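You operate a simulated robot arm through the tools that you are given. There is no shell and no other tool.

You are at the controls of a simulated two-armed robot. One attempt, no reset.

Task
Wipe off the old paste; clamp the heat sink on the module plate.
Fine: wipe with the white pad and put it back before the sink goes on; the purple clamp ends shut. Set down upright: white pad. What is to be rubbed or washed off counts as gone when no trace of it is left.

Only the result counts: the job must be done as asked and must still hold three seconds after the hand-in. Knocking over, shifting, dropping, spilling or breaking anything else fails it.

Robot
Two 7-joint arms with two-finger parallel grippers on one trunk that stands fixed in place. Base frame: the origin is at the foot of the trunk, x ahead of it, y to its left, z up. Readings come in mm, rad, newtons and seconds.
The left shoulder is at [134, 171, 1148], the right one opposite. With the tool pointing down near the work surface each hand reaches from about 440 to 920 mm from the base axis, measured 20 degrees to its own side. Payload 4.4 kg a hand.
Tool frame (each hand has its own): the origin (TCP) lies between the finger pads and is the grasp point; the fingertips stand 23 mm ahead of it; z points along the fingers, y is the line along which they close. The gripper opens to 94 mm. The fingers are 38 mm wide and 10 mm thick; the gripper's body (54 by 96 mm) begins 39 mm behind the TCP.
Orientation is that of the tool frame in the base frame, as a unit quaternion [x, y, z, w]. With the fingers straight down and closing along the base's y, the tool's x points along the base's -x, its y along +y and its z along -z.

Tools
- The arms move only by the tool servo_tool. It takes "left_deltas", "right_deltas" or both (then of equal length, played together; a hand with none holds still); each is a list of rows, each a list of 7 numbers: the shift along the base's x, y, z in m, then the turn, a rotation vector about the base's x, y, z in rad, then the gripper command, from -1 (fully open) to 1 (shut), values between in proportion. In form: [[dx, dy, dz, wx, wy, wz, hand], ...]. A call has 1 to 20 rows; each row is the pose to reach, as a shift and turn from the pose commanded when the call began. Rows are played at 5 a second. More than 50 mm and 0.15 rad between two rows, or a gripper value outside its range, and nothing of the call is played. A pose out of reach is approached as far as the arm can. The call stops where the force on the tool passes 40 N (or 10 N more than at its start, if that is more) or the arm is blocked; 0.2 s more then pass. Each finger travels about 72 mm/s and halts on what it meets, pressing with about 29 N; the grip force reading is that of the motor and also rises with nothing between the fingers. The clock runs only during rows and for 0.2 s after the last one: add rows that repeat a pose to give the fingers time. It gives the time, the measured TCP pose, the force on the tool (base axes), the opening and the grip force at its end, in the units of the frame above (readings bear some noise), with the torque about the TCP (base axes, N m) and any sound that the robot's microphone picked up.
- Cameras (640 x 400 px; columns grow to the right, rows downward): "scene" is now at [240.2, -57, 1319]; the picture's right is [-0.47, -0.88, 0.00], its down [-0.31, 0.16, -0.94] and it looks along [0.83, -0.44, -0.35] (base axes); focal length 278 px, centre (320, 200). "left" rides on the left gripper at [86, -16, -75] in its tool frame; the picture's right is [0.18, 0.98, 0.00], its down [-0.58, 0.11, -0.81] and it looks along [-0.79, 0.15, 0.59] (tool axes); focal length 243 px, centre (320, 200). "right" rides on the right gripper at [86, 16, -75] in its tool frame; the picture's right is [-0.18, 0.98, 0.00], its down [-0.58, -0.11, -0.81] and it looks along [-0.79, -0.15, 0.59] (tool axes); focal length 243 px, centre (320, 200). There is no depth. A picture from a camera that has moved, and an enlarged one, comes with that camera's place and axes in the base frame and with its lens. The place of the scene camera against the robot may be out by one fixed shift of up to 25 mm in any direction.
- grab_frame(camera): a new picture of that camera. No time passes.
- lift_body(by): moves the trunk up (or, below 0, down) by that many mm; the arms and the scene camera ride with it, the base frame stays. It gives what a move gives, with no picture.
- turn_head(pan, tilt): turns the head with the scene camera to pan (to the left, within 1.396 rad either way) and tilt (down, from -0.506 to 1.204), counted from straight ahead of the robot (the tilt from the chest, where the trunk bows). It gives what a move gives.
- close_up(camera, box): a new picture of the part [left, top, right, bottom] of that camera's present view, enlarged. No time passes.
- hand_in(): hands the job in; it is judged then, once.

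Nothing tells you positions but the pictures and the camera data. Unless the task says otherwise, let go and move clear before handing in.

The tools are called after "Request:" as a command line: name --argument value ..., lists and objects as JSON in quotes. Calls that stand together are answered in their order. servo_tool: Moves the arms, as the interface text tells. Its arguments: {"type":"object","properties":{"left_deltas":{"type":"array"},"right_deltas":{"type":"array"}},"required":[]} The other tools are called the same way: lift_body (by) moves the trunk up or down; turn_head (pan, tilt) turns the head that bears the scene camera; grab_frame (camera) takes a picture; close_up (camera, box) takes an enlarged picture of a part of a camera's view; hand_in () hands the job in.

At the start:

```text
time_s: 0.0
left_tcp_pos: [571.8, -23.8, 1235.3]
left_ee_rot: [0.0, 1.0, 0.0, 0.0]
left_contact_force: [-0.8, -0.3, -0.3]
left_wrist_torque: [-0.04, -0.02, -0.01]
left_width: 93.9
left_grasp_force: 0.0
right_tcp_pos: [465.2, -433.9, 1247.3]
right_ee_rot: [0.0, 1.0, 0.0, 0.0]
right_contact_force: [0.3, 0.5, -0.2]
right_wrist_torque: [-0.03, -0.01, -0.01]
right_width: 93.9
right_grasp_force: 0.1
trunk travel left (down, up): [-162.0, 226.0]
head pan, tilt (commanded): [-0.485, 0.36]
```

scene: 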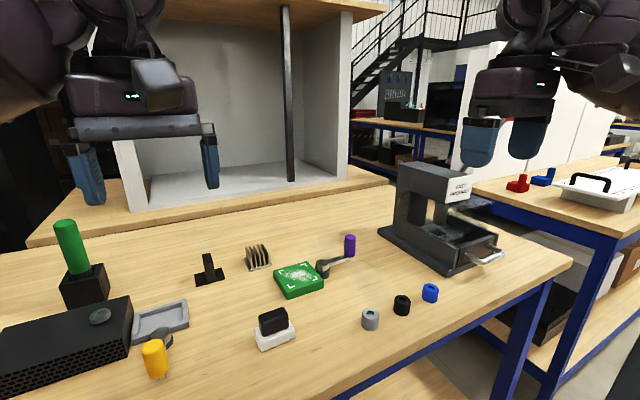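
right: 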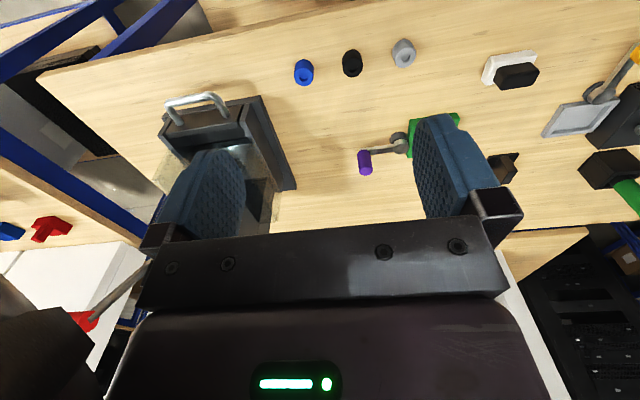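
left: 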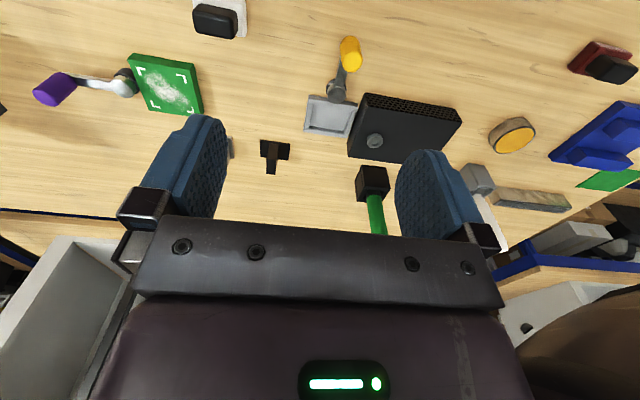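

I see a workbench with a green module plate bearing white paste, with a purple-handled clamp beside it, a finned heat sink, a white pad with a black grip, and other items. I'll look closer before moving anything.

Request:
close_up --camera "scene" --box '[180, 210, 380, 335]'

Request:
close_up --camera "left" --box '[0, 0, 320, 200]'

Request:
close_up --camera "right" --box '[280, 0, 640, 225]'

```text
3.20 times, centred on (280, 272) of scene
camera zoom: at [240.2, -57.0, 1319.0], right [-0.47, -0.88, 0.0], down [-0.31, 0.16, -0.94], along [0.83, -0.44, -0.35], focal length 891 px, centre (448, -32)
```

zoom: 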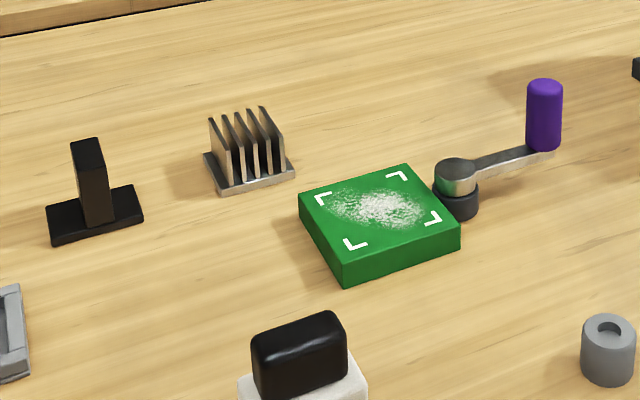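

```text
2.00 times, centred on (160, 100) of left
camera zoom: at [487.5, -39.9, 1309.1], right [-0.18, 0.98, 0.0], down [0.58, 0.11, 0.81], along [0.79, 0.15, -0.59], focal length 485 px, centre (640, 400)
```

zoom: 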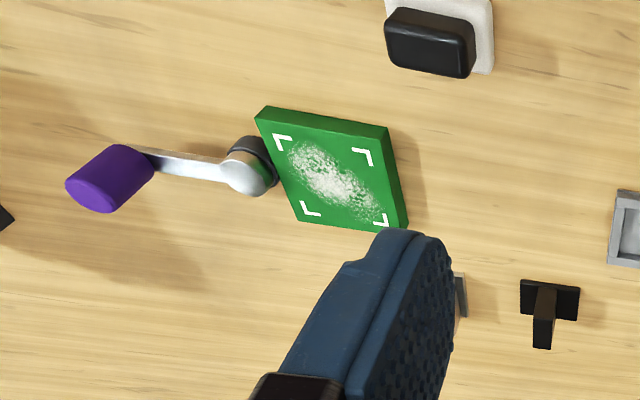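

```text
1.78 times, centred on (460, 112) of right
camera zoom: at [379.4, -417.6, 1322.7], right [0.18, 0.98, 0.0], down [0.58, -0.11, 0.81], along [0.79, -0.15, -0.59], focal length 431 px, centre (71, 356)
```

zoom: 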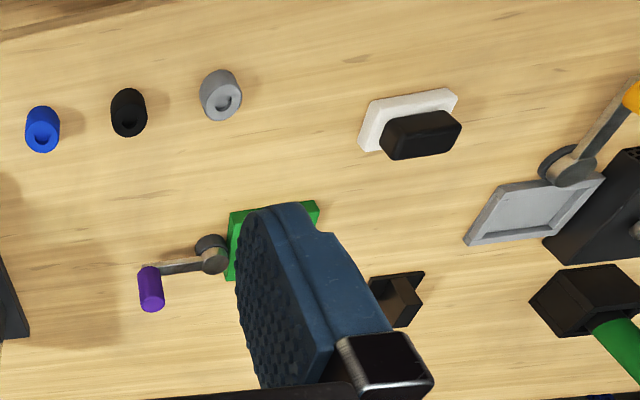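

The plate and clamp look to be about 0.75 m ahead and to the right, with the pad nearer the centre. I'll move the left hand out of the way to the left and tilt the head for a clearer overview.

Request:
servo_tool --left_deltas '[[0, 0.05, 0, 0, 0, 0, -1], [0, 0.1, 0, 0, 0, 0, -1], [0, 0.15, 0, 0, 0, 0, -1], [0, 0.2, 0, 0, 0, 0, -1], [0, 0.25, 0, 0, 0, 0, -1], [0, 0.3, 0, 0, 0, 0, -1], [0, 0.3, 0, 0, 0, 0, -1]]'

Request:
turn_head --pan -0.35 --tilt 0.7

Request:
grab_frame --camera "scene"

Request:
grab_frame --camera "right"

Request:
grab_frame --camera "left"

```text
time_s: 1.6
left_tcp_pos: [573.9, 274.2, 1234.6]
left_ee_rot: [0.0, 1.0, 0.0, 0.0]
left_contact_force: [0.0, -0.1, 0.1]
left_wrist_torque: [-0.01, 0.01, -0.03]
left_width: 94.0
left_grasp_force: 0.0
right_tcp_pos: [465.4, -432.6, 1247.1]
right_ee_rot: [0.0, 1.0, 0.0, -0.001]
right_contact_force: [0.1, -0.3, 0.4]
right_wrist_torque: [-0.03, -0.02, -0.01]
right_width: 93.9
right_grasp_force: 0.0
trunk travel left (down, up): [-162.0, 226.0]
head pan, tilt (commanded): [-0.485, 0.36]
```

```text
time_s: 2.4
left_tcp_pos: [571.7, 273.2, 1235.1]
left_ee_rot: [0.0, 1.0, 0.0, 0.0]
left_contact_force: [-0.1, -0.1, -0.6]
left_wrist_torque: [0.0, -0.01, -0.02]
left_width: 94.0
left_grasp_force: 0.1
right_tcp_pos: [465.3, -433.1, 1247.3]
right_ee_rot: [0.0, 1.0, 0.0, -0.001]
right_contact_force: [0.9, -0.1, 0.0]
right_wrist_torque: [-0.01, 0.0, 0.01]
right_width: 94.0
right_grasp_force: 0.0
trunk travel left (down, up): [-162.0, 226.0]
head pan, tilt (commanded): [-0.351, 0.7]
```

```text
taken
camera scene: at [237.7, -42.8, 1288.5], right [-0.34, -0.94, 0.0], down [-0.6, 0.22, -0.77], along [0.72, -0.26, -0.64], focal length 278 px, centre (320, 200)
```

scene: 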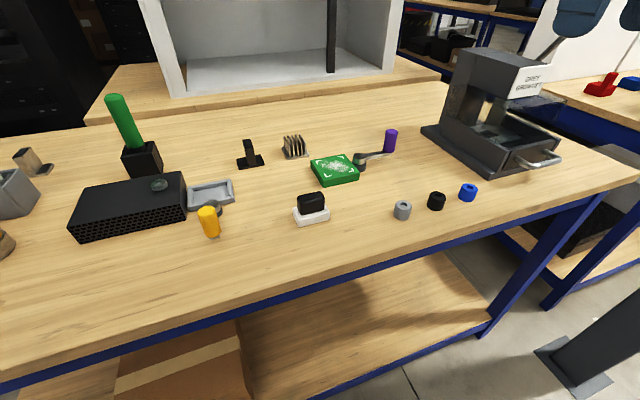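

```text
taken
camera right: at [379.4, -417.6, 1322.7], right [0.18, 0.98, 0.0], down [0.58, -0.11, 0.81], along [0.79, -0.15, -0.59], focal length 243 px, centre (320, 200)
```

right: 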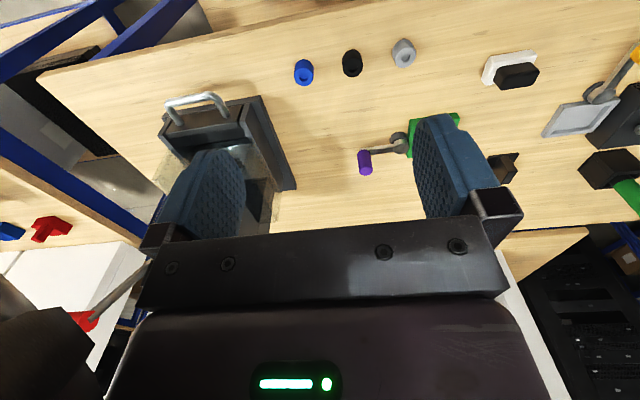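

```text
taken
camera left: at [488.3, 257.2, 1309.4], right [-0.18, 0.98, 0.0], down [0.58, 0.11, 0.81], along [0.79, 0.15, -0.59], focal length 243 px, centre (320, 200)
```

left: 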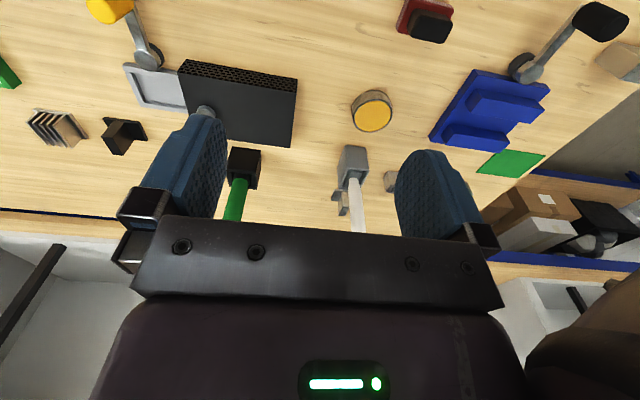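

I can now see the layout better. I'll bring the right hand in over the working area at a safe height to get a close, accurate view of the pad, plate, sink and clamp.

Request:
servo_tool --right_deltas '[[0.01, 0.04, -0.02, 0, 0, 0, -1], [0.02, 0.08, -0.05, 0, 0, 0, -1], [0.02, 0.12, -0.08, 0, 0, 0, -1], [0.03, 0.16, -0.11, 0, 0, 0, -1], [0.03, 0.19, -0.14, 0, 0, 0, -1], [0.03, 0.19, -0.14, 0, 0, 0, -1]]'

Request:
grab_frame --camera "right"

Request:
close_up --camera "scene" --box '[220, 110, 420, 235]'

```text
refused: row 2 steps farther than a row can; nothing moved
```

```text
taken
camera right: at [379.4, -417.6, 1322.7], right [0.18, 0.98, 0.0], down [0.58, -0.11, 0.81], along [0.79, -0.15, -0.59], focal length 243 px, centre (320, 200)
```

right: 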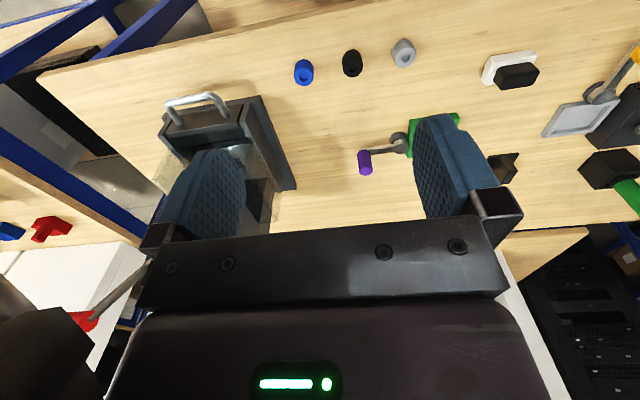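

```text
3.20 times, centred on (320, 172) of scene
camera zoom: at [237.7, -42.8, 1288.5], right [-0.34, -0.94, 0.0], down [-0.6, 0.22, -0.77], along [0.72, -0.26, -0.64], focal length 891 px, centre (320, 288)
```

zoom: 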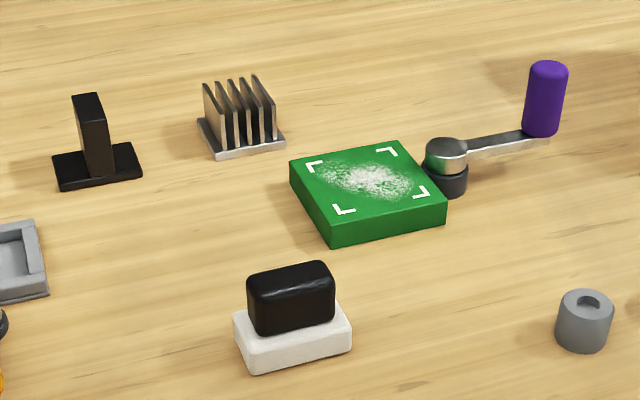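

The step was a bit too long; I'll replay it with shorter steps (about 43 mm each).

Request:
servo_tool --right_deltas '[[0.006, 0.035, -0.025, 0, 0, 0, -1], [0.012, 0.07, -0.05, 0, 0, 0, -1], [0.018, 0.105, -0.075, 0, 0, 0, -1], [0.024, 0.14, -0.1, 0, 0, 0, -1], [0.03, 0.175, -0.125, 0, 0, 0, -1], [0.035, 0.205, -0.15, 0, 0, 0, -1], [0.035, 0.205, -0.15, 0, 0, 0, -1]]'

Request:
grab_frame --camera "right"

Request:
close_up --camera "right" --box '[160, 0, 480, 200]'

```text
time_s: 4.0
left_tcp_pos: [572.8, 273.4, 1235.7]
left_ee_rot: [0.0, 1.0, 0.001, 0.001]
left_contact_force: [-0.4, -0.6, 0.7]
left_wrist_torque: [0.02, -0.05, -0.03]
left_width: 93.9
left_grasp_force: 0.1
right_tcp_pos: [497.9, -228.6, 1099.7]
right_ee_rot: [0.0, 1.0, -0.001, 0.0]
right_contact_force: [-0.5, -0.7, 1.0]
right_wrist_torque: [0.0, -0.02, 0.0]
right_width: 93.9
right_grasp_force: 0.1
trunk travel left (down, up): [-162.0, 226.0]
head pan, tilt (commanded): [-0.351, 0.7]
```

```text
taken
camera right: at [412.9, -212.9, 1175.0], right [0.18, 0.98, 0.0], down [0.58, -0.11, 0.81], along [0.79, -0.15, -0.59], focal length 243 px, centre (320, 200)
```

right: 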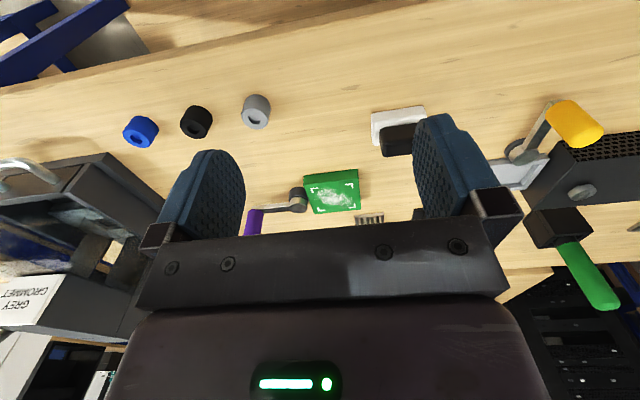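

```text
2.00 times, centred on (320, 100) of right
camera zoom: at [412.9, -212.9, 1175.0], right [0.18, 0.98, 0.0], down [0.58, -0.11, 0.81], along [0.79, -0.15, -0.59], focal length 485 px, centre (320, 400)
```

zoom: 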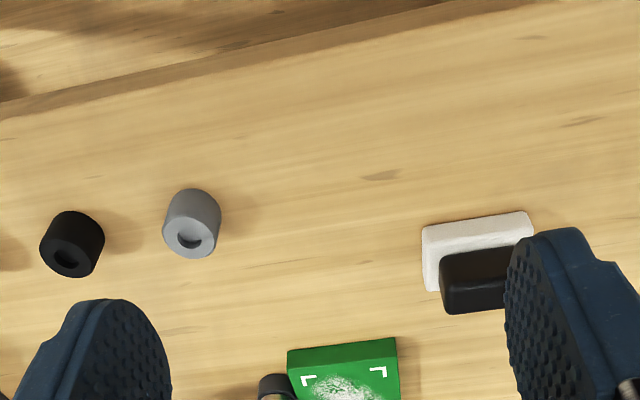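

The plate, pad and part of the sink are in view of the right wrist camera. I'll take enlarged views for accurate positions.

Request:
close_up --camera "right" --box '[240, 150, 400, 250]'

Request:
close_up --camera "right" --box '[350, 80, 510, 180]'

Request:
close_up --camera "left" --box '[0, 60, 240, 210]'

```text
4.00 times, centred on (320, 200) of right
camera zoom: at [412.9, -212.9, 1175.0], right [0.18, 0.98, 0.0], down [0.58, -0.11, 0.81], along [0.79, -0.15, -0.59], focal length 970 px, centre (320, 200)
```

zoom: 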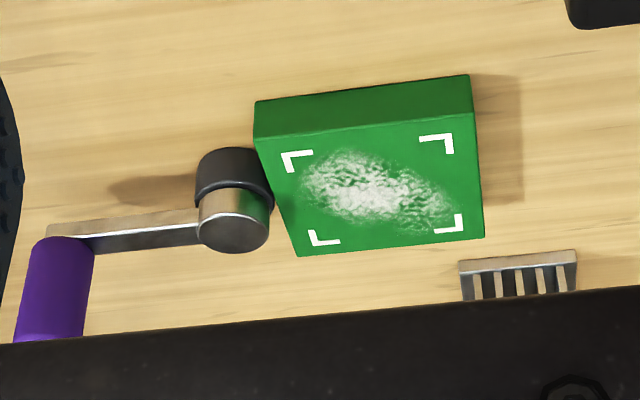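

```text
4.00 times, centred on (430, 130) of right
camera zoom: at [412.9, -212.9, 1175.0], right [0.18, 0.98, 0.0], down [0.58, -0.11, 0.81], along [0.79, -0.15, -0.59], focal length 970 px, centre (-120, 480)
```

zoom: 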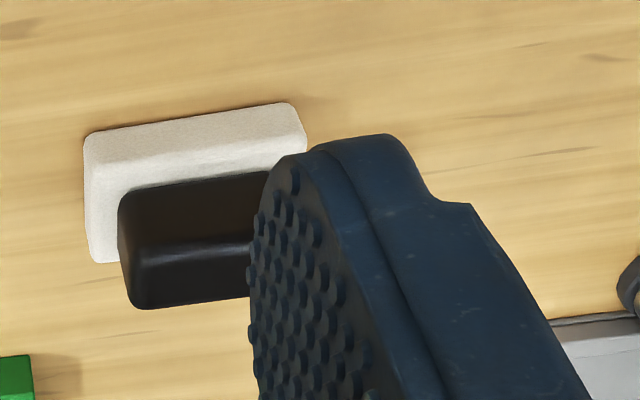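

```text
2.67 times, centred on (120, 135) of left
camera zoom: at [487.4, 256.9, 1310.2], right [-0.18, 0.98, 0.0], down [0.58, 0.11, 0.81], along [0.79, 0.15, -0.59], focal length 647 px, centre (853, 373)
```

zoom: 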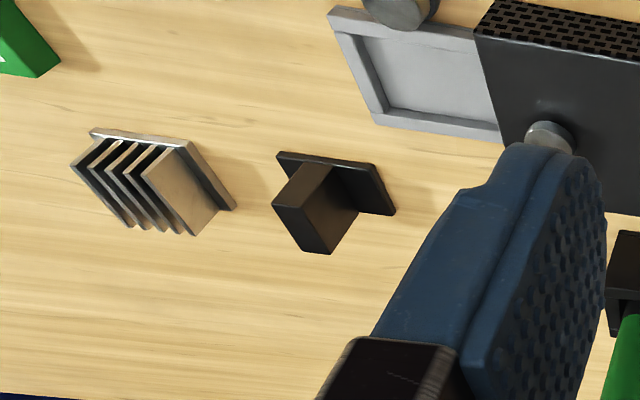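

From triangulation: table z≈900, plate top z≈920, centred near (756,-250) and square to the axes; pad near (630,-150); sink near (880,-193); clamp pivot near (754,-315). I'll bring the right hand closer to the pad for a precise look.

Request:
servo_tool --right_deltas '[[0.012, 0.02, -0.023, 0, 0, 0, -1], [0.024, 0.04, -0.046, 0, 0, 0, -1], [0.036, 0.06, -0.069, 0, 0, 0, -1], [0.047, 0.079, -0.09, 0, 0, 0, -1], [0.047, 0.079, -0.09, 0, 0, 0, -1]]'

Request:
grab_frame --camera "right"

Request:
close_up --camera "right" --box '[250, 110, 410, 210]'

Request:
close_up --camera "scene" --box '[270, 170, 370, 232]'

```text
time_s: 5.2
left_tcp_pos: [572.1, 273.8, 1235.2]
left_ee_rot: [0.0, 1.0, 0.0, -0.001]
left_contact_force: [-1.0, 0.0, 0.2]
left_wrist_torque: [-0.01, -0.02, 0.0]
left_width: 94.0
left_grasp_force: 0.1
right_tcp_pos: [537.9, -161.8, 1022.2]
right_ee_rot: [0.0, 1.0, -0.001, 0.001]
right_contact_force: [-0.8, 0.3, 0.1]
right_wrist_torque: [0.01, 0.05, 0.0]
right_width: 93.9
right_grasp_force: 0.0
right hand out of reach, approached as far as the arm can: row 4, 5
trunk travel left (down, up): [-162.0, 226.0]
head pan, tilt (commanded): [-0.351, 0.7]
```

```text
taken
camera right: at [453.0, -145.5, 1097.4], right [0.18, 0.98, 0.0], down [0.58, -0.11, 0.81], along [0.79, -0.15, -0.59], focal length 243 px, centre (320, 200)
```

right: 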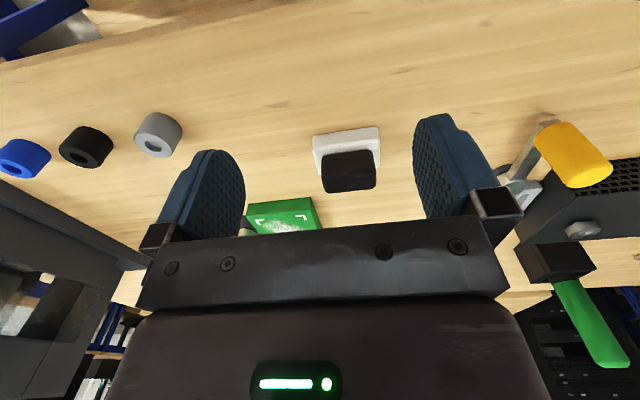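

```text
4.00 times, centred on (330, 160) of right
camera zoom: at [453.0, -145.5, 1097.4], right [0.18, 0.98, 0.0], down [0.58, -0.11, 0.81], along [0.79, -0.15, -0.59], focal length 970 px, centre (280, 360)
```

zoom: 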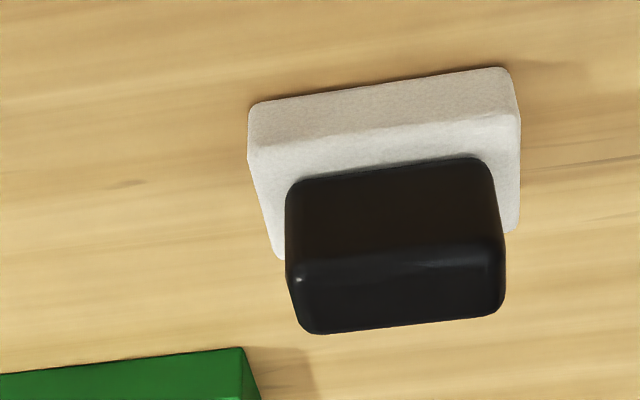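

```text
6.40 times, centred on (320, 201) of scene
camera zoom: at [237.2, -42.7, 1288.7], right [-0.34, -0.94, 0.0], down [-0.6, 0.22, -0.77], along [0.72, -0.26, -0.64], focal length 1782 px, centre (320, 194)
```

zoom: 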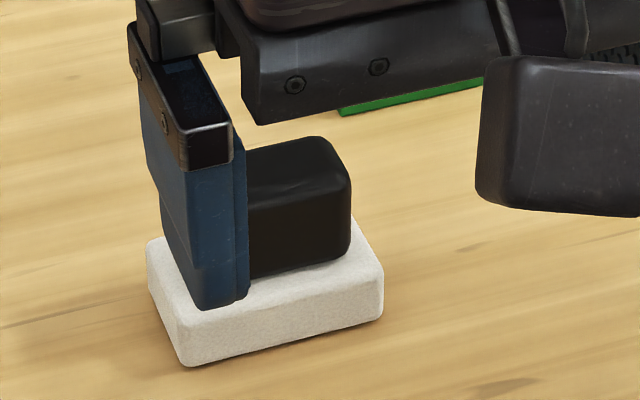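

The pad's slab spans about x 610–651, y −183…−117 (centre ≈(631,−150)), with its black handle up to z≈950. The last step was at the arm's reach limit near the body, so I'll move forward toward the pad and check the pose.

Request:
servo_tool --right_deltas '[[0.03, 0.0, 0, 0, 0, 0, -1], [0.06, 0.0, 0, 0, 0, 0, -1], [0.06, 0.0, 0, 0, 0, 0, -1]]'

```text
time_s: 6.0
left_tcp_pos: [574.1, 274.1, 1235.3]
left_ee_rot: [0.0, 1.0, 0.0, 0.001]
left_contact_force: [-0.3, -0.1, 0.0]
left_wrist_torque: [0.01, 0.01, 0.01]
left_width: 94.1
left_grasp_force: 0.0
right_tcp_pos: [571.0, -169.5, 1027.4]
right_ee_rot: [-0.001, 1.0, 0.0, 0.001]
right_contact_force: [0.6, 0.4, 0.3]
right_wrist_torque: [-0.02, 0.05, -0.02]
right_width: 94.0
right_grasp_force: 0.0
right hand out of reach, approached as far as the arm can: row 1, 2, 3
trunk travel left (down, up): [-162.0, 226.0]
head pan, tilt (commanded): [-0.351, 0.7]
```

The right arm is hitting a limit on this path toward the pad. I'll back off to the right and approach from further forward to find a feasible route.

Request:
servo_tool --right_deltas '[[0.0, -0.03, 0.01, 0, 0, 0, -1], [0.0, -0.06, 0.02, 0, 0, 0, -1], [0.03, -0.08, 0.02, 0, 0, 0, -1], [0.05, -0.08, 0.01, 0, 0, 0, -1], [0.05, -0.08, 0.01, 0, 0, 0, -1]]'

```text
time_s: 7.2
left_tcp_pos: [573.6, 273.4, 1234.7]
left_ee_rot: [0.0, 1.0, 0.0, 0.0]
left_contact_force: [-0.1, 0.0, -0.4]
left_wrist_torque: [0.05, 0.01, -0.02]
left_width: 93.9
left_grasp_force: 0.1
right_tcp_pos: [620.7, -247.1, 1039.0]
right_ee_rot: [0.0, 1.0, 0.0, 0.001]
right_contact_force: [0.4, 0.0, 0.4]
right_wrist_torque: [0.04, 0.01, 0.01]
right_width: 93.9
right_grasp_force: 0.0
trunk travel left (down, up): [-162.0, 226.0]
head pan, tilt (commanded): [-0.351, 0.7]
```

Reachable here, and deltas count from the reached pose. Now I'll test moving left toward the pad's line at this forward distance.

Request:
servo_tool --right_deltas '[[0.003, 0.03, -0.01, 0, 0, 0, -1], [0.006, 0.06, -0.02, 0, 0, 0, -1], [0.01, 0.095, -0.03, 0, 0, 0, -1], [0.01, 0.095, -0.03, 0, 0, 0, -1]]'

```text
time_s: 8.2
left_tcp_pos: [573.9, 273.4, 1234.8]
left_ee_rot: [0.0, 1.0, 0.001, 0.0]
left_contact_force: [0.5, -0.5, 0.2]
left_wrist_torque: [0.0, 0.0, -0.01]
left_width: 94.2
left_grasp_force: 0.1
right_tcp_pos: [608.5, -195.9, 1018.5]
right_ee_rot: [0.0, 1.0, 0.0, 0.0]
right_contact_force: [0.0, -0.1, -0.3]
right_wrist_torque: [-0.02, -0.05, -0.03]
right_width: 93.9
right_grasp_force: 0.1
right hand out of reach, approached as far as the arm can: row 2, 3, 4
trunk travel left (down, up): [-162.0, 226.0]
head pan, tilt (commanded): [-0.351, 0.7]
```

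The right arm seems limited in azimuth with this wrist yaw. I'll test whether yawing the hand counter-clockwise frees more room to the left.

Request:
servo_tool --right_deltas '[[0.0, -0.02, 0.0, 0, 0, 0.1, -1], [0.0, -0.02, 0.0, 0, 0, 0.2, -1], [0.0, -0.02, 0.0, 0, 0, 0.3, -1], [0.01, 0.01, 0.0, 0, 0, 0.3, -1], [0.02, 0.045, 0.0, 0, 0, 0.3, -1], [0.02, 0.045, 0.0, 0, 0, 0.3, -1]]'

```text
time_s: 9.6
left_tcp_pos: [574.0, 273.4, 1234.4]
left_ee_rot: [0.0, 1.0, 0.0, -0.001]
left_contact_force: [0.2, -0.3, -1.0]
left_wrist_torque: [-0.02, -0.01, 0.0]
left_width: 94.2
left_grasp_force: 0.1
right_tcp_pos: [613.1, -204.2, 1016.2]
right_ee_rot: [-0.149, 0.989, -0.001, -0.001]
right_contact_force: [-0.2, 0.6, 0.2]
right_wrist_torque: [-0.01, 0.01, -0.01]
right_width: 93.9
right_grasp_force: 0.0
right hand out of reach, approached as far as the arm can: row 4, 5, 6
trunk travel left (down, up): [-162.0, 226.0]
head pan, tilt (commanded): [-0.351, 0.7]
```

Yaw alone doesn't help. I'll undo it, go lower over an empty bit of table nearer the robot, and test whether reach to the left improves at lower height.

Request:
servo_tool --right_deltas '[[-0.01, -0.02, 0.0, 0, 0, -0.1, -1], [-0.02, -0.04, 0.0, 0, 0, -0.2, -1], [-0.04, -0.04, -0.015, 0, 0, -0.3, -1], [-0.055, -0.04, -0.035, 0, 0, -0.3, -1], [-0.055, -0.02, -0.045, 0, 0, -0.3, -1], [-0.055, 0.01, -0.045, 0, 0, -0.3, -1], [-0.055, 0.045, -0.045, 0, 0, -0.3, -1], [-0.055, 0.045, -0.045, 0, 0, -0.3, -1]]'

```text
time_s: 11.4
left_tcp_pos: [572.9, 273.5, 1234.8]
left_ee_rot: [0.0, 1.0, 0.0, 0.001]
left_contact_force: [0.2, 0.8, 0.6]
left_wrist_torque: [0.0, -0.02, 0.02]
left_width: 94.0
left_grasp_force: 0.0
right_tcp_pos: [549.5, -173.4, 974.5]
right_ee_rot: [0.0, 1.0, 0.001, 0.0]
right_contact_force: [-0.5, 0.7, 0.4]
right_wrist_torque: [-0.01, 0.01, 0.0]
right_width: 94.1
right_grasp_force: 0.1
right hand out of reach, approached as far as the arm can: row 7, 8
trunk travel left (down, up): [-162.0, 226.0]
head pan, tilt (commanded): [-0.351, 0.7]
```

The limit persists at lower height. I'll test whether it eases when the hand is higher relative to the shoulder (which lowering the trunk would provide).

Request:
servo_tool --right_deltas '[[0.0, -0.01, 0.045, 0, 0, 0, -1], [0.0, -0.01, 0.09, 0, 0, 0, -1], [0.0, -0.01, 0.135, 0, 0, 0, -1], [0.0, -0.01, 0.18, 0, 0, 0, -1], [0.0, 0.03, 0.19, 0, 0, 0, -1], [0.0, 0.07, 0.19, 0, 0, 0, -1], [0.0, 0.1, 0.19, 0, 0, 0, -1], [0.0, 0.1, 0.19, 0, 0, 0, -1]]'

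```text
time_s: 13.2
left_tcp_pos: [573.4, 273.2, 1235.3]
left_ee_rot: [0.0, 1.0, -0.001, 0.001]
left_contact_force: [-0.3, -0.3, 0.3]
left_wrist_torque: [-0.02, -0.02, -0.01]
left_width: 93.8
left_grasp_force: 0.1
right_tcp_pos: [547.4, -144.0, 1162.6]
right_ee_rot: [0.001, 1.0, 0.0, 0.0]
right_contact_force: [-0.4, 0.3, -0.3]
right_wrist_torque: [-0.03, 0.0, 0.0]
right_width: 94.0
right_grasp_force: 0.0
right hand out of reach, approached as far as the arm can: row 6, 7, 8
trunk travel left (down, up): [-162.0, 226.0]
head pan, tilt (commanded): [-0.351, 0.7]
```

Only a slight gain. The left arm started further inward than this, so I'll park the right hand to the right and test the left arm's reach toward the pad.

Request:
servo_tool --right_deltas '[[-0.01, -0.045, 0.0, 0, 0, 0, -1], [-0.02, -0.09, 0.0, 0, 0, 0, -1], [-0.03, -0.135, 0.0, 0, 0, 0, -1], [-0.04, -0.18, 0.0, 0, 0, 0, -1], [-0.05, -0.225, 0.0, 0, 0, 0, -1], [-0.06, -0.27, 0.0, 0, 0, 0, -1], [-0.06, -0.27, 0.0, 0, 0, 0, -1], [-0.06, -0.27, 0.0, 0, 0, 0, -1], [-0.06, -0.27, 0.0, 0, 0, 0, -1], [-0.06, -0.27, 0.0, 0, 0, 0, -1]]' --left_deltas '[[0.0, -0.045, 0.0, 0, 0, 0, -1], [0.0, -0.09, 0.0, 0, 0, 0, -1], [0.0, -0.135, 0.0, 0, 0, 0, -1], [0.0, -0.18, 0.0, 0, 0, 0, -1], [0.0, -0.225, 0.0, 0, 0, 0, -1], [0.0, -0.27, 0.0, 0, 0, 0, -1], [0.01, -0.315, 0.0, 0, 0, 0, -1], [0.02, -0.36, 0.0, 0, 0, 0, -1], [0.03, -0.4, 0.0, 0, 0, 0, -1], [0.03, -0.4, 0.0, 0, 0, 0, -1]]'

```text
time_s: 15.4
left_tcp_pos: [603.8, -123.0, 1233.1]
left_ee_rot: [0.0, 1.0, 0.0, 0.0]
left_contact_force: [-0.3, 0.1, 0.1]
left_wrist_torque: [0.0, 0.0, 0.0]
left_width: 93.6
left_grasp_force: 0.0
right_tcp_pos: [487.5, -416.1, 1158.8]
right_ee_rot: [0.0, 1.0, 0.0, 0.0]
right_contact_force: [0.1, 0.6, -0.2]
right_wrist_torque: [0.02, 0.0, 0.0]
right_width: 93.7
right_grasp_force: 0.1
trunk travel left (down, up): [-162.0, 226.0]
head pan, tilt (commanded): [-0.351, 0.7]
```

The left arm reaches well across. I'll continue it toward above the pad and descend to a safe viewing height.

Request:
servo_tool --left_deltas '[[0.0, -0.01, -0.045, 0, 0, 0, -1], [0.0, -0.02, -0.09, 0, 0, 0, -1], [0.0, -0.025, -0.135, 0, 0, 0, -1], [0.0, -0.025, -0.18, 0, 0, 0, -1], [0.0, -0.025, -0.2, 0, 0, 0, -1], [0.0, -0.025, -0.2, 0, 0, 0, -1]]'

Request:
grab_frame --camera "left"

Request:
grab_frame --camera "scene"

```text
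time_s: 16.8
left_tcp_pos: [604.7, -149.1, 1033.4]
left_ee_rot: [0.001, 1.0, -0.001, 0.0]
left_contact_force: [0.4, 0.3, 0.3]
left_wrist_torque: [0.0, 0.02, 0.01]
left_width: 94.1
left_grasp_force: 0.0
right_tcp_pos: [487.6, -416.7, 1158.4]
right_ee_rot: [0.0, 1.0, 0.0, 0.0]
right_contact_force: [-0.6, 0.5, -0.3]
right_wrist_torque: [0.01, 0.03, -0.03]
right_width: 94.1
right_grasp_force: 0.1
trunk travel left (down, up): [-162.0, 226.0]
head pan, tilt (commanded): [-0.351, 0.7]
```

```text
taken
camera left: at [519.2, -165.9, 1108.7], right [-0.18, 0.98, 0.0], down [0.58, 0.11, 0.81], along [0.79, 0.15, -0.59], focal length 243 px, centre (320, 200)
```

left: 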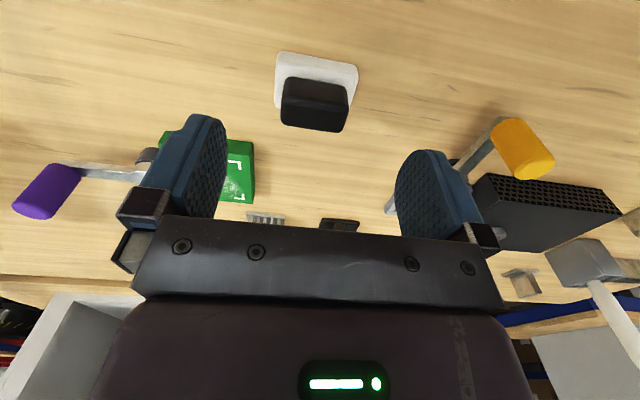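

```text
taken
camera scene: at [237.6, -42.8, 1288.5], right [-0.34, -0.94, 0.0], down [-0.6, 0.22, -0.76], along [0.72, -0.26, -0.64], focal length 278 px, centre (320, 200)
```

scene: 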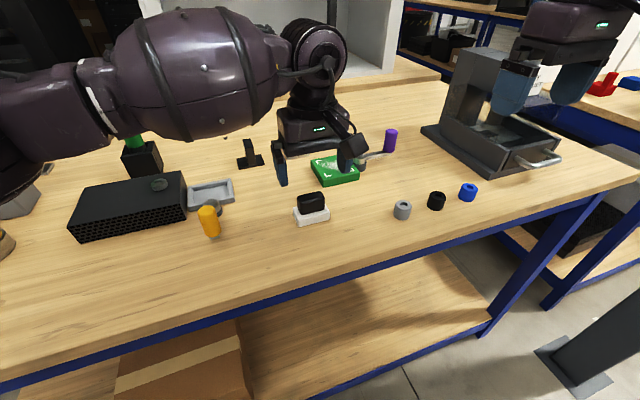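

The left hand is over the pad area at (605,−149,1033). I'll refine the pad position from the left camera.

Request:
close_up --camera "left" --box '[240, 35, 400, 135]'

Request:
close_up --camera "left" --box '[220, 170, 380, 270]'

```text
4.00 times, centred on (320, 85) of left
camera zoom: at [519.2, -165.9, 1108.7], right [-0.18, 0.98, 0.0], down [0.58, 0.11, 0.81], along [0.79, 0.15, -0.59], focal length 970 px, centre (320, 660)
```

zoom: 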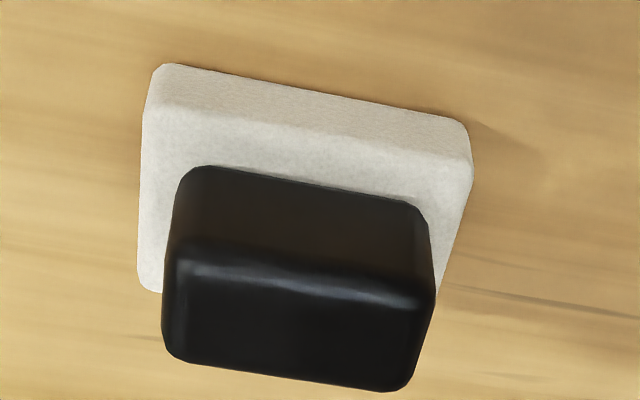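

```text
4.00 times, centred on (300, 220) of left
camera zoom: at [519.2, -165.9, 1108.7], right [-0.18, 0.98, 0.0], down [0.58, 0.11, 0.81], along [0.79, 0.15, -0.59], focal length 970 px, centre (400, 120)
```

zoom: 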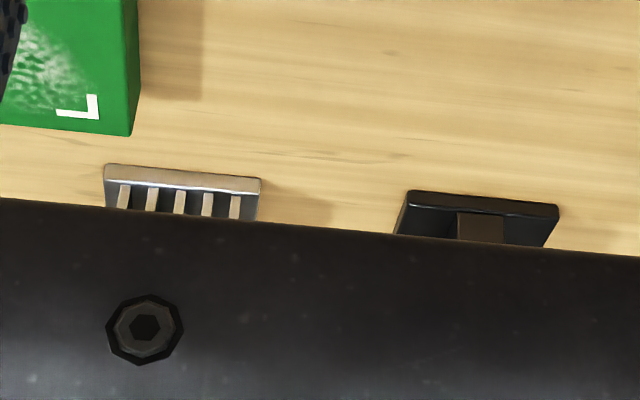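

The left arm can take the pad at (630,−150). The sink at about (881,−191) will be a reach question, so I'll look at how both arms are configured to understand the right arm's limit.

Request:
turn_head --pan -1.2 --tilt 0.5

Request:
grab_frame --camera "scene"

Request:
turn_head --pan 0.9 --tilt 0.5

Request:
grab_frame --camera "scene"

```text
time_s: 18.0
left_tcp_pos: [604.4, -149.7, 1034.8]
left_ee_rot: [0.0, 1.0, 0.0, -0.001]
left_contact_force: [0.6, 0.7, 0.2]
left_wrist_torque: [-0.01, 0.0, -0.03]
left_width: 93.7
left_grasp_force: 0.1
right_tcp_pos: [486.6, -415.6, 1158.0]
right_ee_rot: [0.0, 1.0, 0.001, 0.0]
right_contact_force: [-0.1, 0.0, -0.6]
right_wrist_torque: [-0.01, 0.02, 0.01]
right_width: 93.9
right_grasp_force: 0.0
trunk travel left (down, up): [-162.0, 226.0]
head pan, tilt (commanded): [-1.201, 0.499]
```

```text
taken
camera scene: at [190.9, -98.4, 1306.1], right [-0.93, -0.36, 0.0], down [-0.17, 0.45, -0.88], along [0.32, -0.82, -0.48], focal length 278 px, centre (320, 200)
```

scene: 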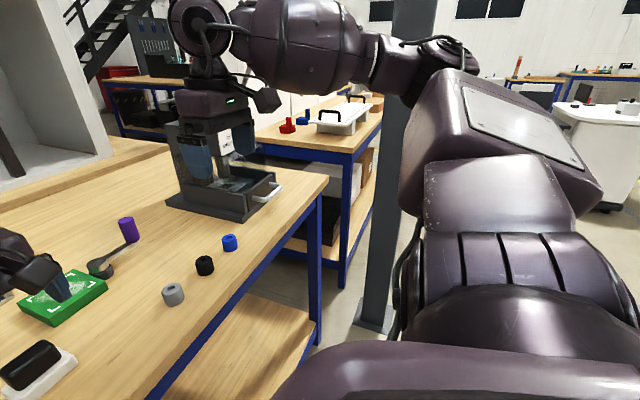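

```text
time_s: 20.0
left_tcp_pos: [603.6, -150.0, 1034.0]
left_ee_rot: [-0.001, 1.0, -0.001, 0.0]
left_contact_force: [-0.6, -0.1, 1.2]
left_wrist_torque: [-0.03, -0.04, 0.01]
left_width: 94.0
left_grasp_force: 0.0
right_tcp_pos: [487.8, -415.5, 1157.7]
right_ee_rot: [-0.001, 1.0, 0.0, 0.0]
right_contact_force: [-0.9, 0.3, -0.5]
right_wrist_torque: [0.01, 0.01, -0.02]
right_width: 94.3
right_grasp_force: 0.0
trunk travel left (down, up): [-162.0, 226.0]
head pan, tilt (commanded): [0.901, 0.499]
```

```text
taken
camera scene: at [214.5, 57.7, 1306.1], right [0.78, -0.62, 0.0], down [-0.3, -0.38, -0.88], along [0.55, 0.69, -0.48], focal length 278 px, centre (320, 200)
```

scene: 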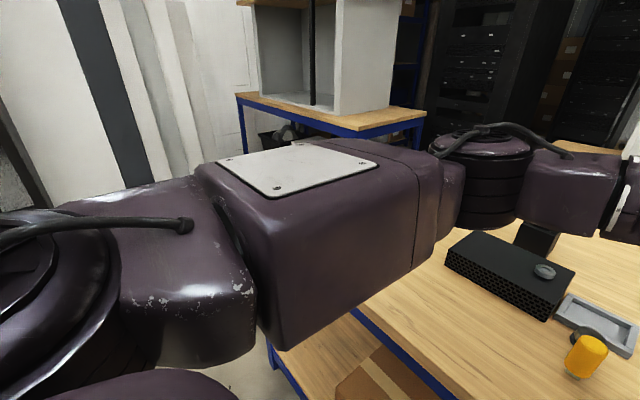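

Both arms sit elbows-out. The right arm's earlier limit may come from its low approach path, so I'll clear the left hand and test the right arm approaching inward while high.

Request:
servo_tool --left_deltas '[[0.0, 0.02, 0.045, 0, 0, 0, -1], [0.0, 0.04, 0.09, 0, 0, 0, -1], [0.0, 0.06, 0.135, 0, 0, 0, -1], [0.0, 0.08, 0.18, 0, 0, 0, -1], [0.0, 0.12, 0.2, 0, 0, 0, -1], [0.0, 0.165, 0.2, 0, 0, 0, -1], [0.0, 0.21, 0.2, 0, 0, 0, -1], [0.0, 0.255, 0.2, 0, 0, 0, -1], [0.0, 0.3, 0.2, 0, 0, 0, -1], [0.0, 0.345, 0.2, 0, 0, 0, -1], [0.0, 0.39, 0.2, 0, 0, 0, -1], [0.0, 0.4, 0.2, 0, 0, 0, -1]]' --right_deltas '[[0.0, 0.0, 0.045, 0, 0, 0, -1], [0.0, 0.0, 0.09, 0, 0, 0, -1], [0.02, 0.03, 0.09, 0, 0, 0, -1], [0.04, 0.06, 0.09, 0, 0, 0, -1], [0.06, 0.09, 0.09, 0, 0, 0, -1], [0.08, 0.12, 0.09, 0, 0, 0, -1], [0.1, 0.15, 0.09, 0, 0, 0, -1], [0.11, 0.19, 0.09, 0, 0, 0, -1], [0.12, 0.23, 0.09, 0, 0, 0, -1], [0.12, 0.27, 0.09, 0, 0, 0, -1], [0.12, 0.31, 0.09, 0, 0, 0, -1], [0.12, 0.31, 0.09, 0, 0, 0, -1]]'

```text
time_s: 22.6
left_tcp_pos: [604.4, 252.8, 1234.7]
left_ee_rot: [0.0, 1.0, 0.0, -0.001]
left_contact_force: [0.0, 0.5, -0.7]
left_wrist_torque: [0.01, -0.01, 0.01]
left_width: 93.8
left_grasp_force: 0.1
right_tcp_pos: [606.9, -191.0, 1249.5]
right_ee_rot: [0.001, 1.0, 0.001, -0.001]
right_contact_force: [0.1, -0.4, 0.0]
right_wrist_torque: [0.02, -0.01, 0.01]
right_width: 94.0
right_grasp_force: 0.0
right hand out of reach, approached as far as the arm can: row 9, 10, 11, 12
trunk travel left (down, up): [-162.0, 226.0]
head pan, tilt (commanded): [0.901, 0.499]
```

The right arm's limit is the same when high (y≈−191 at x≈607). I'll test whether yawing the right hand clockwise changes it.

Request:
servo_tool --right_deltas '[[0.0, -0.02, 0.0, 0, 0, -0.14, -1], [0.0, -0.02, 0.0, 0, 0, -0.28, -1], [0.0, -0.02, 0.0, 0, 0, -0.42, -1], [0.0, -0.02, 0.0, 0, 0, -0.56, -1], [0.0, 0.02, 0.0, 0, 0, -0.56, -1], [0.0, 0.06, 0.0, 0, 0, -0.56, -1], [0.0, 0.09, 0.0, 0, 0, -0.56, -1], [0.0, 0.09, 0.0, 0, 0, -0.56, -1]]'

```text
time_s: 24.4
left_tcp_pos: [604.0, 252.8, 1234.6]
left_ee_rot: [0.0, 1.0, 0.0, 0.0]
left_contact_force: [-0.2, 0.4, -0.9]
left_wrist_torque: [-0.01, -0.01, 0.0]
left_width: 94.1
left_grasp_force: 0.1
right_tcp_pos: [605.9, -192.0, 1252.8]
right_ee_rot: [0.274, 0.962, -0.001, 0.0]
right_contact_force: [-0.3, 0.1, -0.7]
right_wrist_torque: [0.0, 0.02, 0.01]
right_width: 94.1
right_grasp_force: 0.0
right hand out of reach, approached as far as the arm can: row 5, 6, 7, 8
trunk travel left (down, up): [-162.0, 226.0]
head pan, tilt (commanded): [0.901, 0.499]
```

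Yaw doesn't matter. I'll reset yaw and check the right arm's feasibility directly over the plate, then toward the sink, at a safe height.

Request:
servo_tool --right_deltas '[[0.0, -0.02, -0.03, 0, 0, 0.14, -1], [0.0, -0.04, -0.06, 0, 0, 0.28, -1], [0.02, -0.06, -0.09, 0, 0, 0.42, -1], [0.05, -0.08, -0.12, 0, 0, 0.56, -1], [0.09, -0.09, -0.14, 0, 0, 0.56, -1], [0.12, -0.09, -0.16, 0, 0, 0.56, -1], [0.15, -0.06, -0.17, 0, 0, 0.56, -1], [0.15, -0.06, -0.17, 0, 0, 0.56, -1]]'

```text
time_s: 26.2
left_tcp_pos: [603.1, 252.3, 1235.9]
left_ee_rot: [0.0, 1.0, 0.0, 0.0]
left_contact_force: [0.9, 0.3, 0.0]
left_wrist_torque: [-0.01, -0.01, 0.02]
left_width: 94.0
left_grasp_force: 0.1
right_tcp_pos: [705.3, -292.1, 1083.9]
right_ee_rot: [0.0, 1.0, 0.0, 0.0]
right_contact_force: [0.0, 0.6, -0.2]
right_wrist_torque: [0.02, -0.01, 0.02]
right_width: 94.0
right_grasp_force: 0.1
right hand out of reach, approached as far as the arm can: row 6, 7, 8
trunk travel left (down, up): [-162.0, 226.0]
head pan, tilt (commanded): [0.901, 0.499]
```

The right arm's limit looks like its elbow is stuck in an outward configuration. I'll try to straighten the arm far out to the right at a height above everything, then sweep it inward while extended so the elbow drops into line.

Request:
servo_tool --right_deltas '[[-0.02, -0.03, 0.03, 0, 0, 0, -1], [-0.04, -0.06, 0.06, 0, 0, 0, -1], [-0.05, -0.09, 0.09, 0, 0, 0, -1], [-0.05, -0.12, 0.12, 0, 0, 0, -1], [-0.05, -0.15, 0.15, 0, 0, 0, -1], [-0.02, -0.18, 0.16, 0, 0, 0, -1], [0.01, -0.21, 0.16, 0, 0, 0, -1], [0.035, -0.23, 0.16, 0, 0, 0, -1], [0.06, -0.245, 0.16, 0, 0, 0, -1], [0.06, -0.245, 0.16, 0, 0, 0, -1]]'

Request:
turn_head --pan -0.9 --tilt 0.3

Request:
grab_frame --camera "scene"

```text
time_s: 28.4
left_tcp_pos: [603.3, 252.6, 1235.9]
left_ee_rot: [0.0, 1.0, 0.001, 0.0]
left_contact_force: [-0.2, -0.5, 0.3]
left_wrist_torque: [0.01, -0.01, 0.01]
left_width: 94.0
left_grasp_force: 0.0
right_tcp_pos: [686.1, -474.6, 1247.6]
right_ee_rot: [0.0, 1.0, 0.001, 0.0]
right_contact_force: [-1.0, 0.6, 0.5]
right_wrist_torque: [0.02, -0.01, 0.01]
right_width: 94.0
right_grasp_force: 0.0
right hand out of reach, approached as far as the arm can: row 7, 8, 9, 10
trunk travel left (down, up): [-162.0, 226.0]
head pan, tilt (commanded): [0.901, 0.499]
```

```text
time_s: 30.2
left_tcp_pos: [604.4, 252.6, 1235.9]
left_ee_rot: [0.0, 1.0, 0.0, 0.0]
left_contact_force: [0.1, -0.1, 0.4]
left_wrist_torque: [0.02, -0.01, 0.0]
left_width: 94.4
left_grasp_force: 0.0
right_tcp_pos: [685.7, -473.9, 1247.5]
right_ee_rot: [0.0, 1.0, 0.0, 0.0]
right_contact_force: [-0.6, 0.1, -0.2]
right_wrist_torque: [-0.04, 0.02, 0.01]
right_width: 94.0
right_grasp_force: 0.0
trunk travel left (down, up): [-162.0, 226.0]
head pan, tilt (commanded): [-0.901, 0.3]
```

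```text
taken
camera scene: at [215.9, -86.7, 1324.5], right [-0.78, -0.62, 0.0], down [-0.18, 0.23, -0.96], along [0.59, -0.75, -0.3], focal length 278 px, centre (320, 200)
```

scene: 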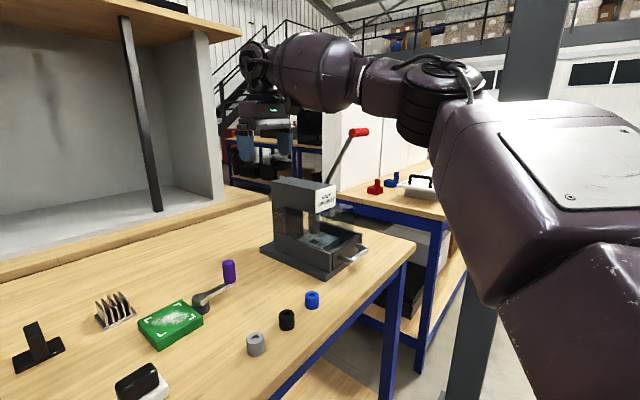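

The right arm still isn't fully straight here. I'll sweep it inward at long extension toward the far side of the plate to see what's reachable.

Request:
servo_tool --right_deltas '[[0.015, 0.03, -0.03, 0, 0, 0, -1], [0.03, 0.06, -0.06, 0, 0, 0, -1], [0.05, 0.09, -0.09, 0, 0, 0, -1], [0.07, 0.12, -0.11, 0, 0, 0, -1], [0.09, 0.15, -0.12, 0, 0, 0, -1], [0.11, 0.18, -0.13, 0, 0, 0, -1], [0.11, 0.18, -0.13, 0, 0, 0, -1], [0.11, 0.18, -0.13, 0, 0, 0, -1]]'

Request:
grab_frame --camera "scene"

```text
time_s: 32.0
left_tcp_pos: [603.5, 253.2, 1234.1]
left_ee_rot: [-0.001, 1.0, 0.0, -0.001]
left_contact_force: [0.5, 1.1, -0.3]
left_wrist_torque: [-0.03, -0.02, 0.02]
left_width: 94.0
left_grasp_force: 0.0
right_tcp_pos: [730.2, -347.5, 1117.4]
right_ee_rot: [0.0, 1.0, 0.0, -0.001]
right_contact_force: [0.5, 0.2, 0.5]
right_wrist_torque: [0.0, -0.01, -0.03]
right_width: 93.9
right_grasp_force: 0.1
right hand out of reach, approached as far as the arm can: row 4, 5, 6, 7, 8
trunk travel left (down, up): [-162.0, 226.0]
head pan, tilt (commanded): [-0.901, 0.3]
```

```text
taken
camera scene: at [216.2, -86.3, 1324.5], right [-0.78, -0.62, 0.0], down [-0.18, 0.23, -0.96], along [0.59, -0.75, -0.3], focal length 278 px, centre (320, 200)
```

scene: 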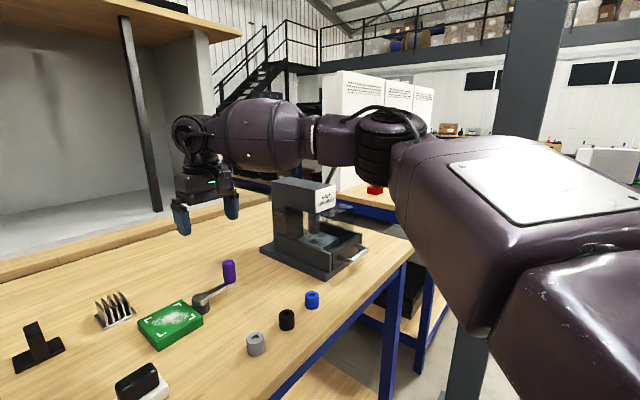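

The right arm's upper arm stays stuck near 45° outward. I'll test whether tilting the right hand (fingers leaning left) frees it, which tells which joint is limiting.

Request:
servo_tool --right_deltas '[[-0.01, -0.02, 0, 0.1, 0, 0, -1], [-0.01, -0.02, 0, 0.2, 0, 0, -1], [-0.01, -0.02, 0, 0.3, 0, 0, -1], [0.0, 0.02, 0, 0.3, 0, 0, -1], [0.01, 0.06, 0, 0.3, 0, 0, -1], [0.02, 0.1, 0, 0.3, 0, 0, -1], [0.02, 0.1, 0, 0.3, 0, 0, -1]]'

```text
time_s: 33.6
left_tcp_pos: [603.1, 251.5, 1235.8]
left_ee_rot: [0.0, 1.0, 0.001, 0.0]
left_contact_force: [0.9, 0.0, 1.3]
left_wrist_torque: [0.02, -0.01, 0.01]
left_width: 93.8
left_grasp_force: 0.2
right_tcp_pos: [715.4, -263.3, 1114.1]
right_ee_rot: [0.001, 0.989, 0.15, -0.001]
right_contact_force: [0.2, 0.2, 0.7]
right_wrist_torque: [0.04, -0.02, -0.01]
right_width: 94.0
right_grasp_force: 0.0
right hand out of reach, approached as far as the arm can: row 5, 6, 7
trunk travel left (down, up): [-162.0, 226.0]
head pan, tilt (commanded): [-0.901, 0.3]
```

Tilt shifts the hand but the wrist boundary stays the same, so the right arm truly can't come further in from here. I'll park the right hand on its side (un-tilted) and test how far the left arm reaches over plate and sink.

Request:
servo_tool --right_deltas '[[-0.02, -0.03, 0.02, -0.1, 0, 0, -1], [-0.05, -0.06, 0.04, -0.2, 0, 0, -1], [-0.09, -0.08, 0.05, -0.3, 0, 0, -1], [-0.13, -0.1, 0.05, -0.3, 0, 0, -1], [-0.17, -0.12, 0.05, -0.3, 0, 0, -1], [-0.2, -0.15, 0.05, -0.3, 0, 0, -1], [-0.22, -0.18, 0.05, -0.3, 0, 0, -1], [-0.22, -0.18, 0.05, -0.3, 0, 0, -1], [-0.22, -0.18, 0.05, -0.3, 0, 0, -1]]'

Request:
turn_head --pan -0.35 --tilt 0.6

Request:
servo_tool --left_deltas '[[0.01, -0.045, 0.0, 0, 0, 0, -1], [0.02, -0.09, 0.0, 0, 0, 0, -1], [0.03, -0.135, 0.0, 0, 0, 0, -1], [0.04, -0.18, 0.0, 0, 0, 0, -1], [0.05, -0.225, 0.0, 0, 0, 0, -1], [0.06, -0.27, 0.0, 0, 0, 0, -1], [0.07, -0.315, 0.0, 0, 0, 0, -1], [0.08, -0.36, 0.0, 0, 0, 0, -1], [0.09, -0.405, -0.02, 0, 0, 0, -1], [0.1, -0.44, -0.05, 0, 0, 0, -1], [0.12, -0.47, -0.08, 0, 0, 0, -1], [0.15, -0.5, -0.1, 0, 0, 0, -1], [0.15, -0.5, -0.1, 0, 0, 0, -1]]'

```text
time_s: 35.6
left_tcp_pos: [604.1, 251.4, 1234.5]
left_ee_rot: [0.001, 1.0, 0.0, 0.0]
left_contact_force: [-0.4, 0.0, 0.1]
left_wrist_torque: [-0.02, -0.01, 0.0]
left_width: 94.0
left_grasp_force: 0.0
right_tcp_pos: [497.8, -445.3, 1163.5]
right_ee_rot: [0.0, 1.0, 0.0, -0.001]
right_contact_force: [0.1, 0.4, -1.0]
right_wrist_torque: [-0.01, -0.01, -0.01]
right_width: 94.1
right_grasp_force: 0.1
trunk travel left (down, up): [-162.0, 226.0]
head pan, tilt (commanded): [-0.901, 0.3]
```

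```text
time_s: 36.6
left_tcp_pos: [604.6, 252.3, 1236.0]
left_ee_rot: [0.0, 1.0, 0.0, 0.0]
left_contact_force: [0.3, 0.6, -0.4]
left_wrist_torque: [0.0, 0.01, 0.01]
left_width: 94.3
left_grasp_force: 0.0
right_tcp_pos: [498.2, -445.4, 1163.4]
right_ee_rot: [-0.001, 1.0, 0.001, -0.001]
right_contact_force: [-0.7, 0.2, -1.3]
right_wrist_torque: [-0.02, -0.03, -0.03]
right_width: 94.0
right_grasp_force: 0.0
trunk travel left (down, up): [-162.0, 226.0]
head pan, tilt (commanded): [-0.351, 0.6]
```

```text
refused: row 9 steps farther than a row can; nothing moved
```

Request:
servo_tool --left_deltas '[[0.01, -0.045, 0.0, 0, 0, 0, -1], [0.02, -0.09, 0.0, 0, 0, 0, -1], [0.03, -0.135, 0.0, 0, 0, 0, -1], [0.04, -0.18, 0.0, 0, 0, 0, -1], [0.05, -0.225, 0.0, 0, 0, 0, -1], [0.06, -0.27, 0.0, 0, 0, 0, -1], [0.07, -0.315, 0.0, 0, 0, 0, -1], [0.08, -0.36, 0.0, 0, 0, 0, -1], [0.085, -0.4, -0.02, 0, 0, 0, -1], [0.095, -0.435, -0.05, 0, 0, 0, -1], [0.115, -0.465, -0.08, 0, 0, 0, -1], [0.145, -0.495, -0.1, 0, 0, 0, -1], [0.145, -0.495, -0.1, 0, 0, 0, -1]]'

```text
time_s: 39.1
left_tcp_pos: [774.2, -123.6, 1189.5]
left_ee_rot: [-0.073, 0.997, -0.027, 0.018]
left_contact_force: [-0.2, -0.9, -0.7]
left_wrist_torque: [0.07, -0.01, 0.01]
left_width: 94.2
left_grasp_force: 0.0
left hand out of reach, approached as far as the arm can: row 11, 12
right_tcp_pos: [497.4, -448.8, 1162.5]
right_ee_rot: [0.0, 1.0, 0.001, -0.001]
right_contact_force: [0.2, -1.5, -0.2]
right_wrist_torque: [0.03, -0.04, 0.0]
right_width: 94.0
right_grasp_force: 0.1
trunk travel left (down, up): [-162.0, 226.0]
head pan, tilt (commanded): [-0.351, 0.6]
stopped in row 12 (left hand): the arm was blocked; the commanded pose is now the measured one
```

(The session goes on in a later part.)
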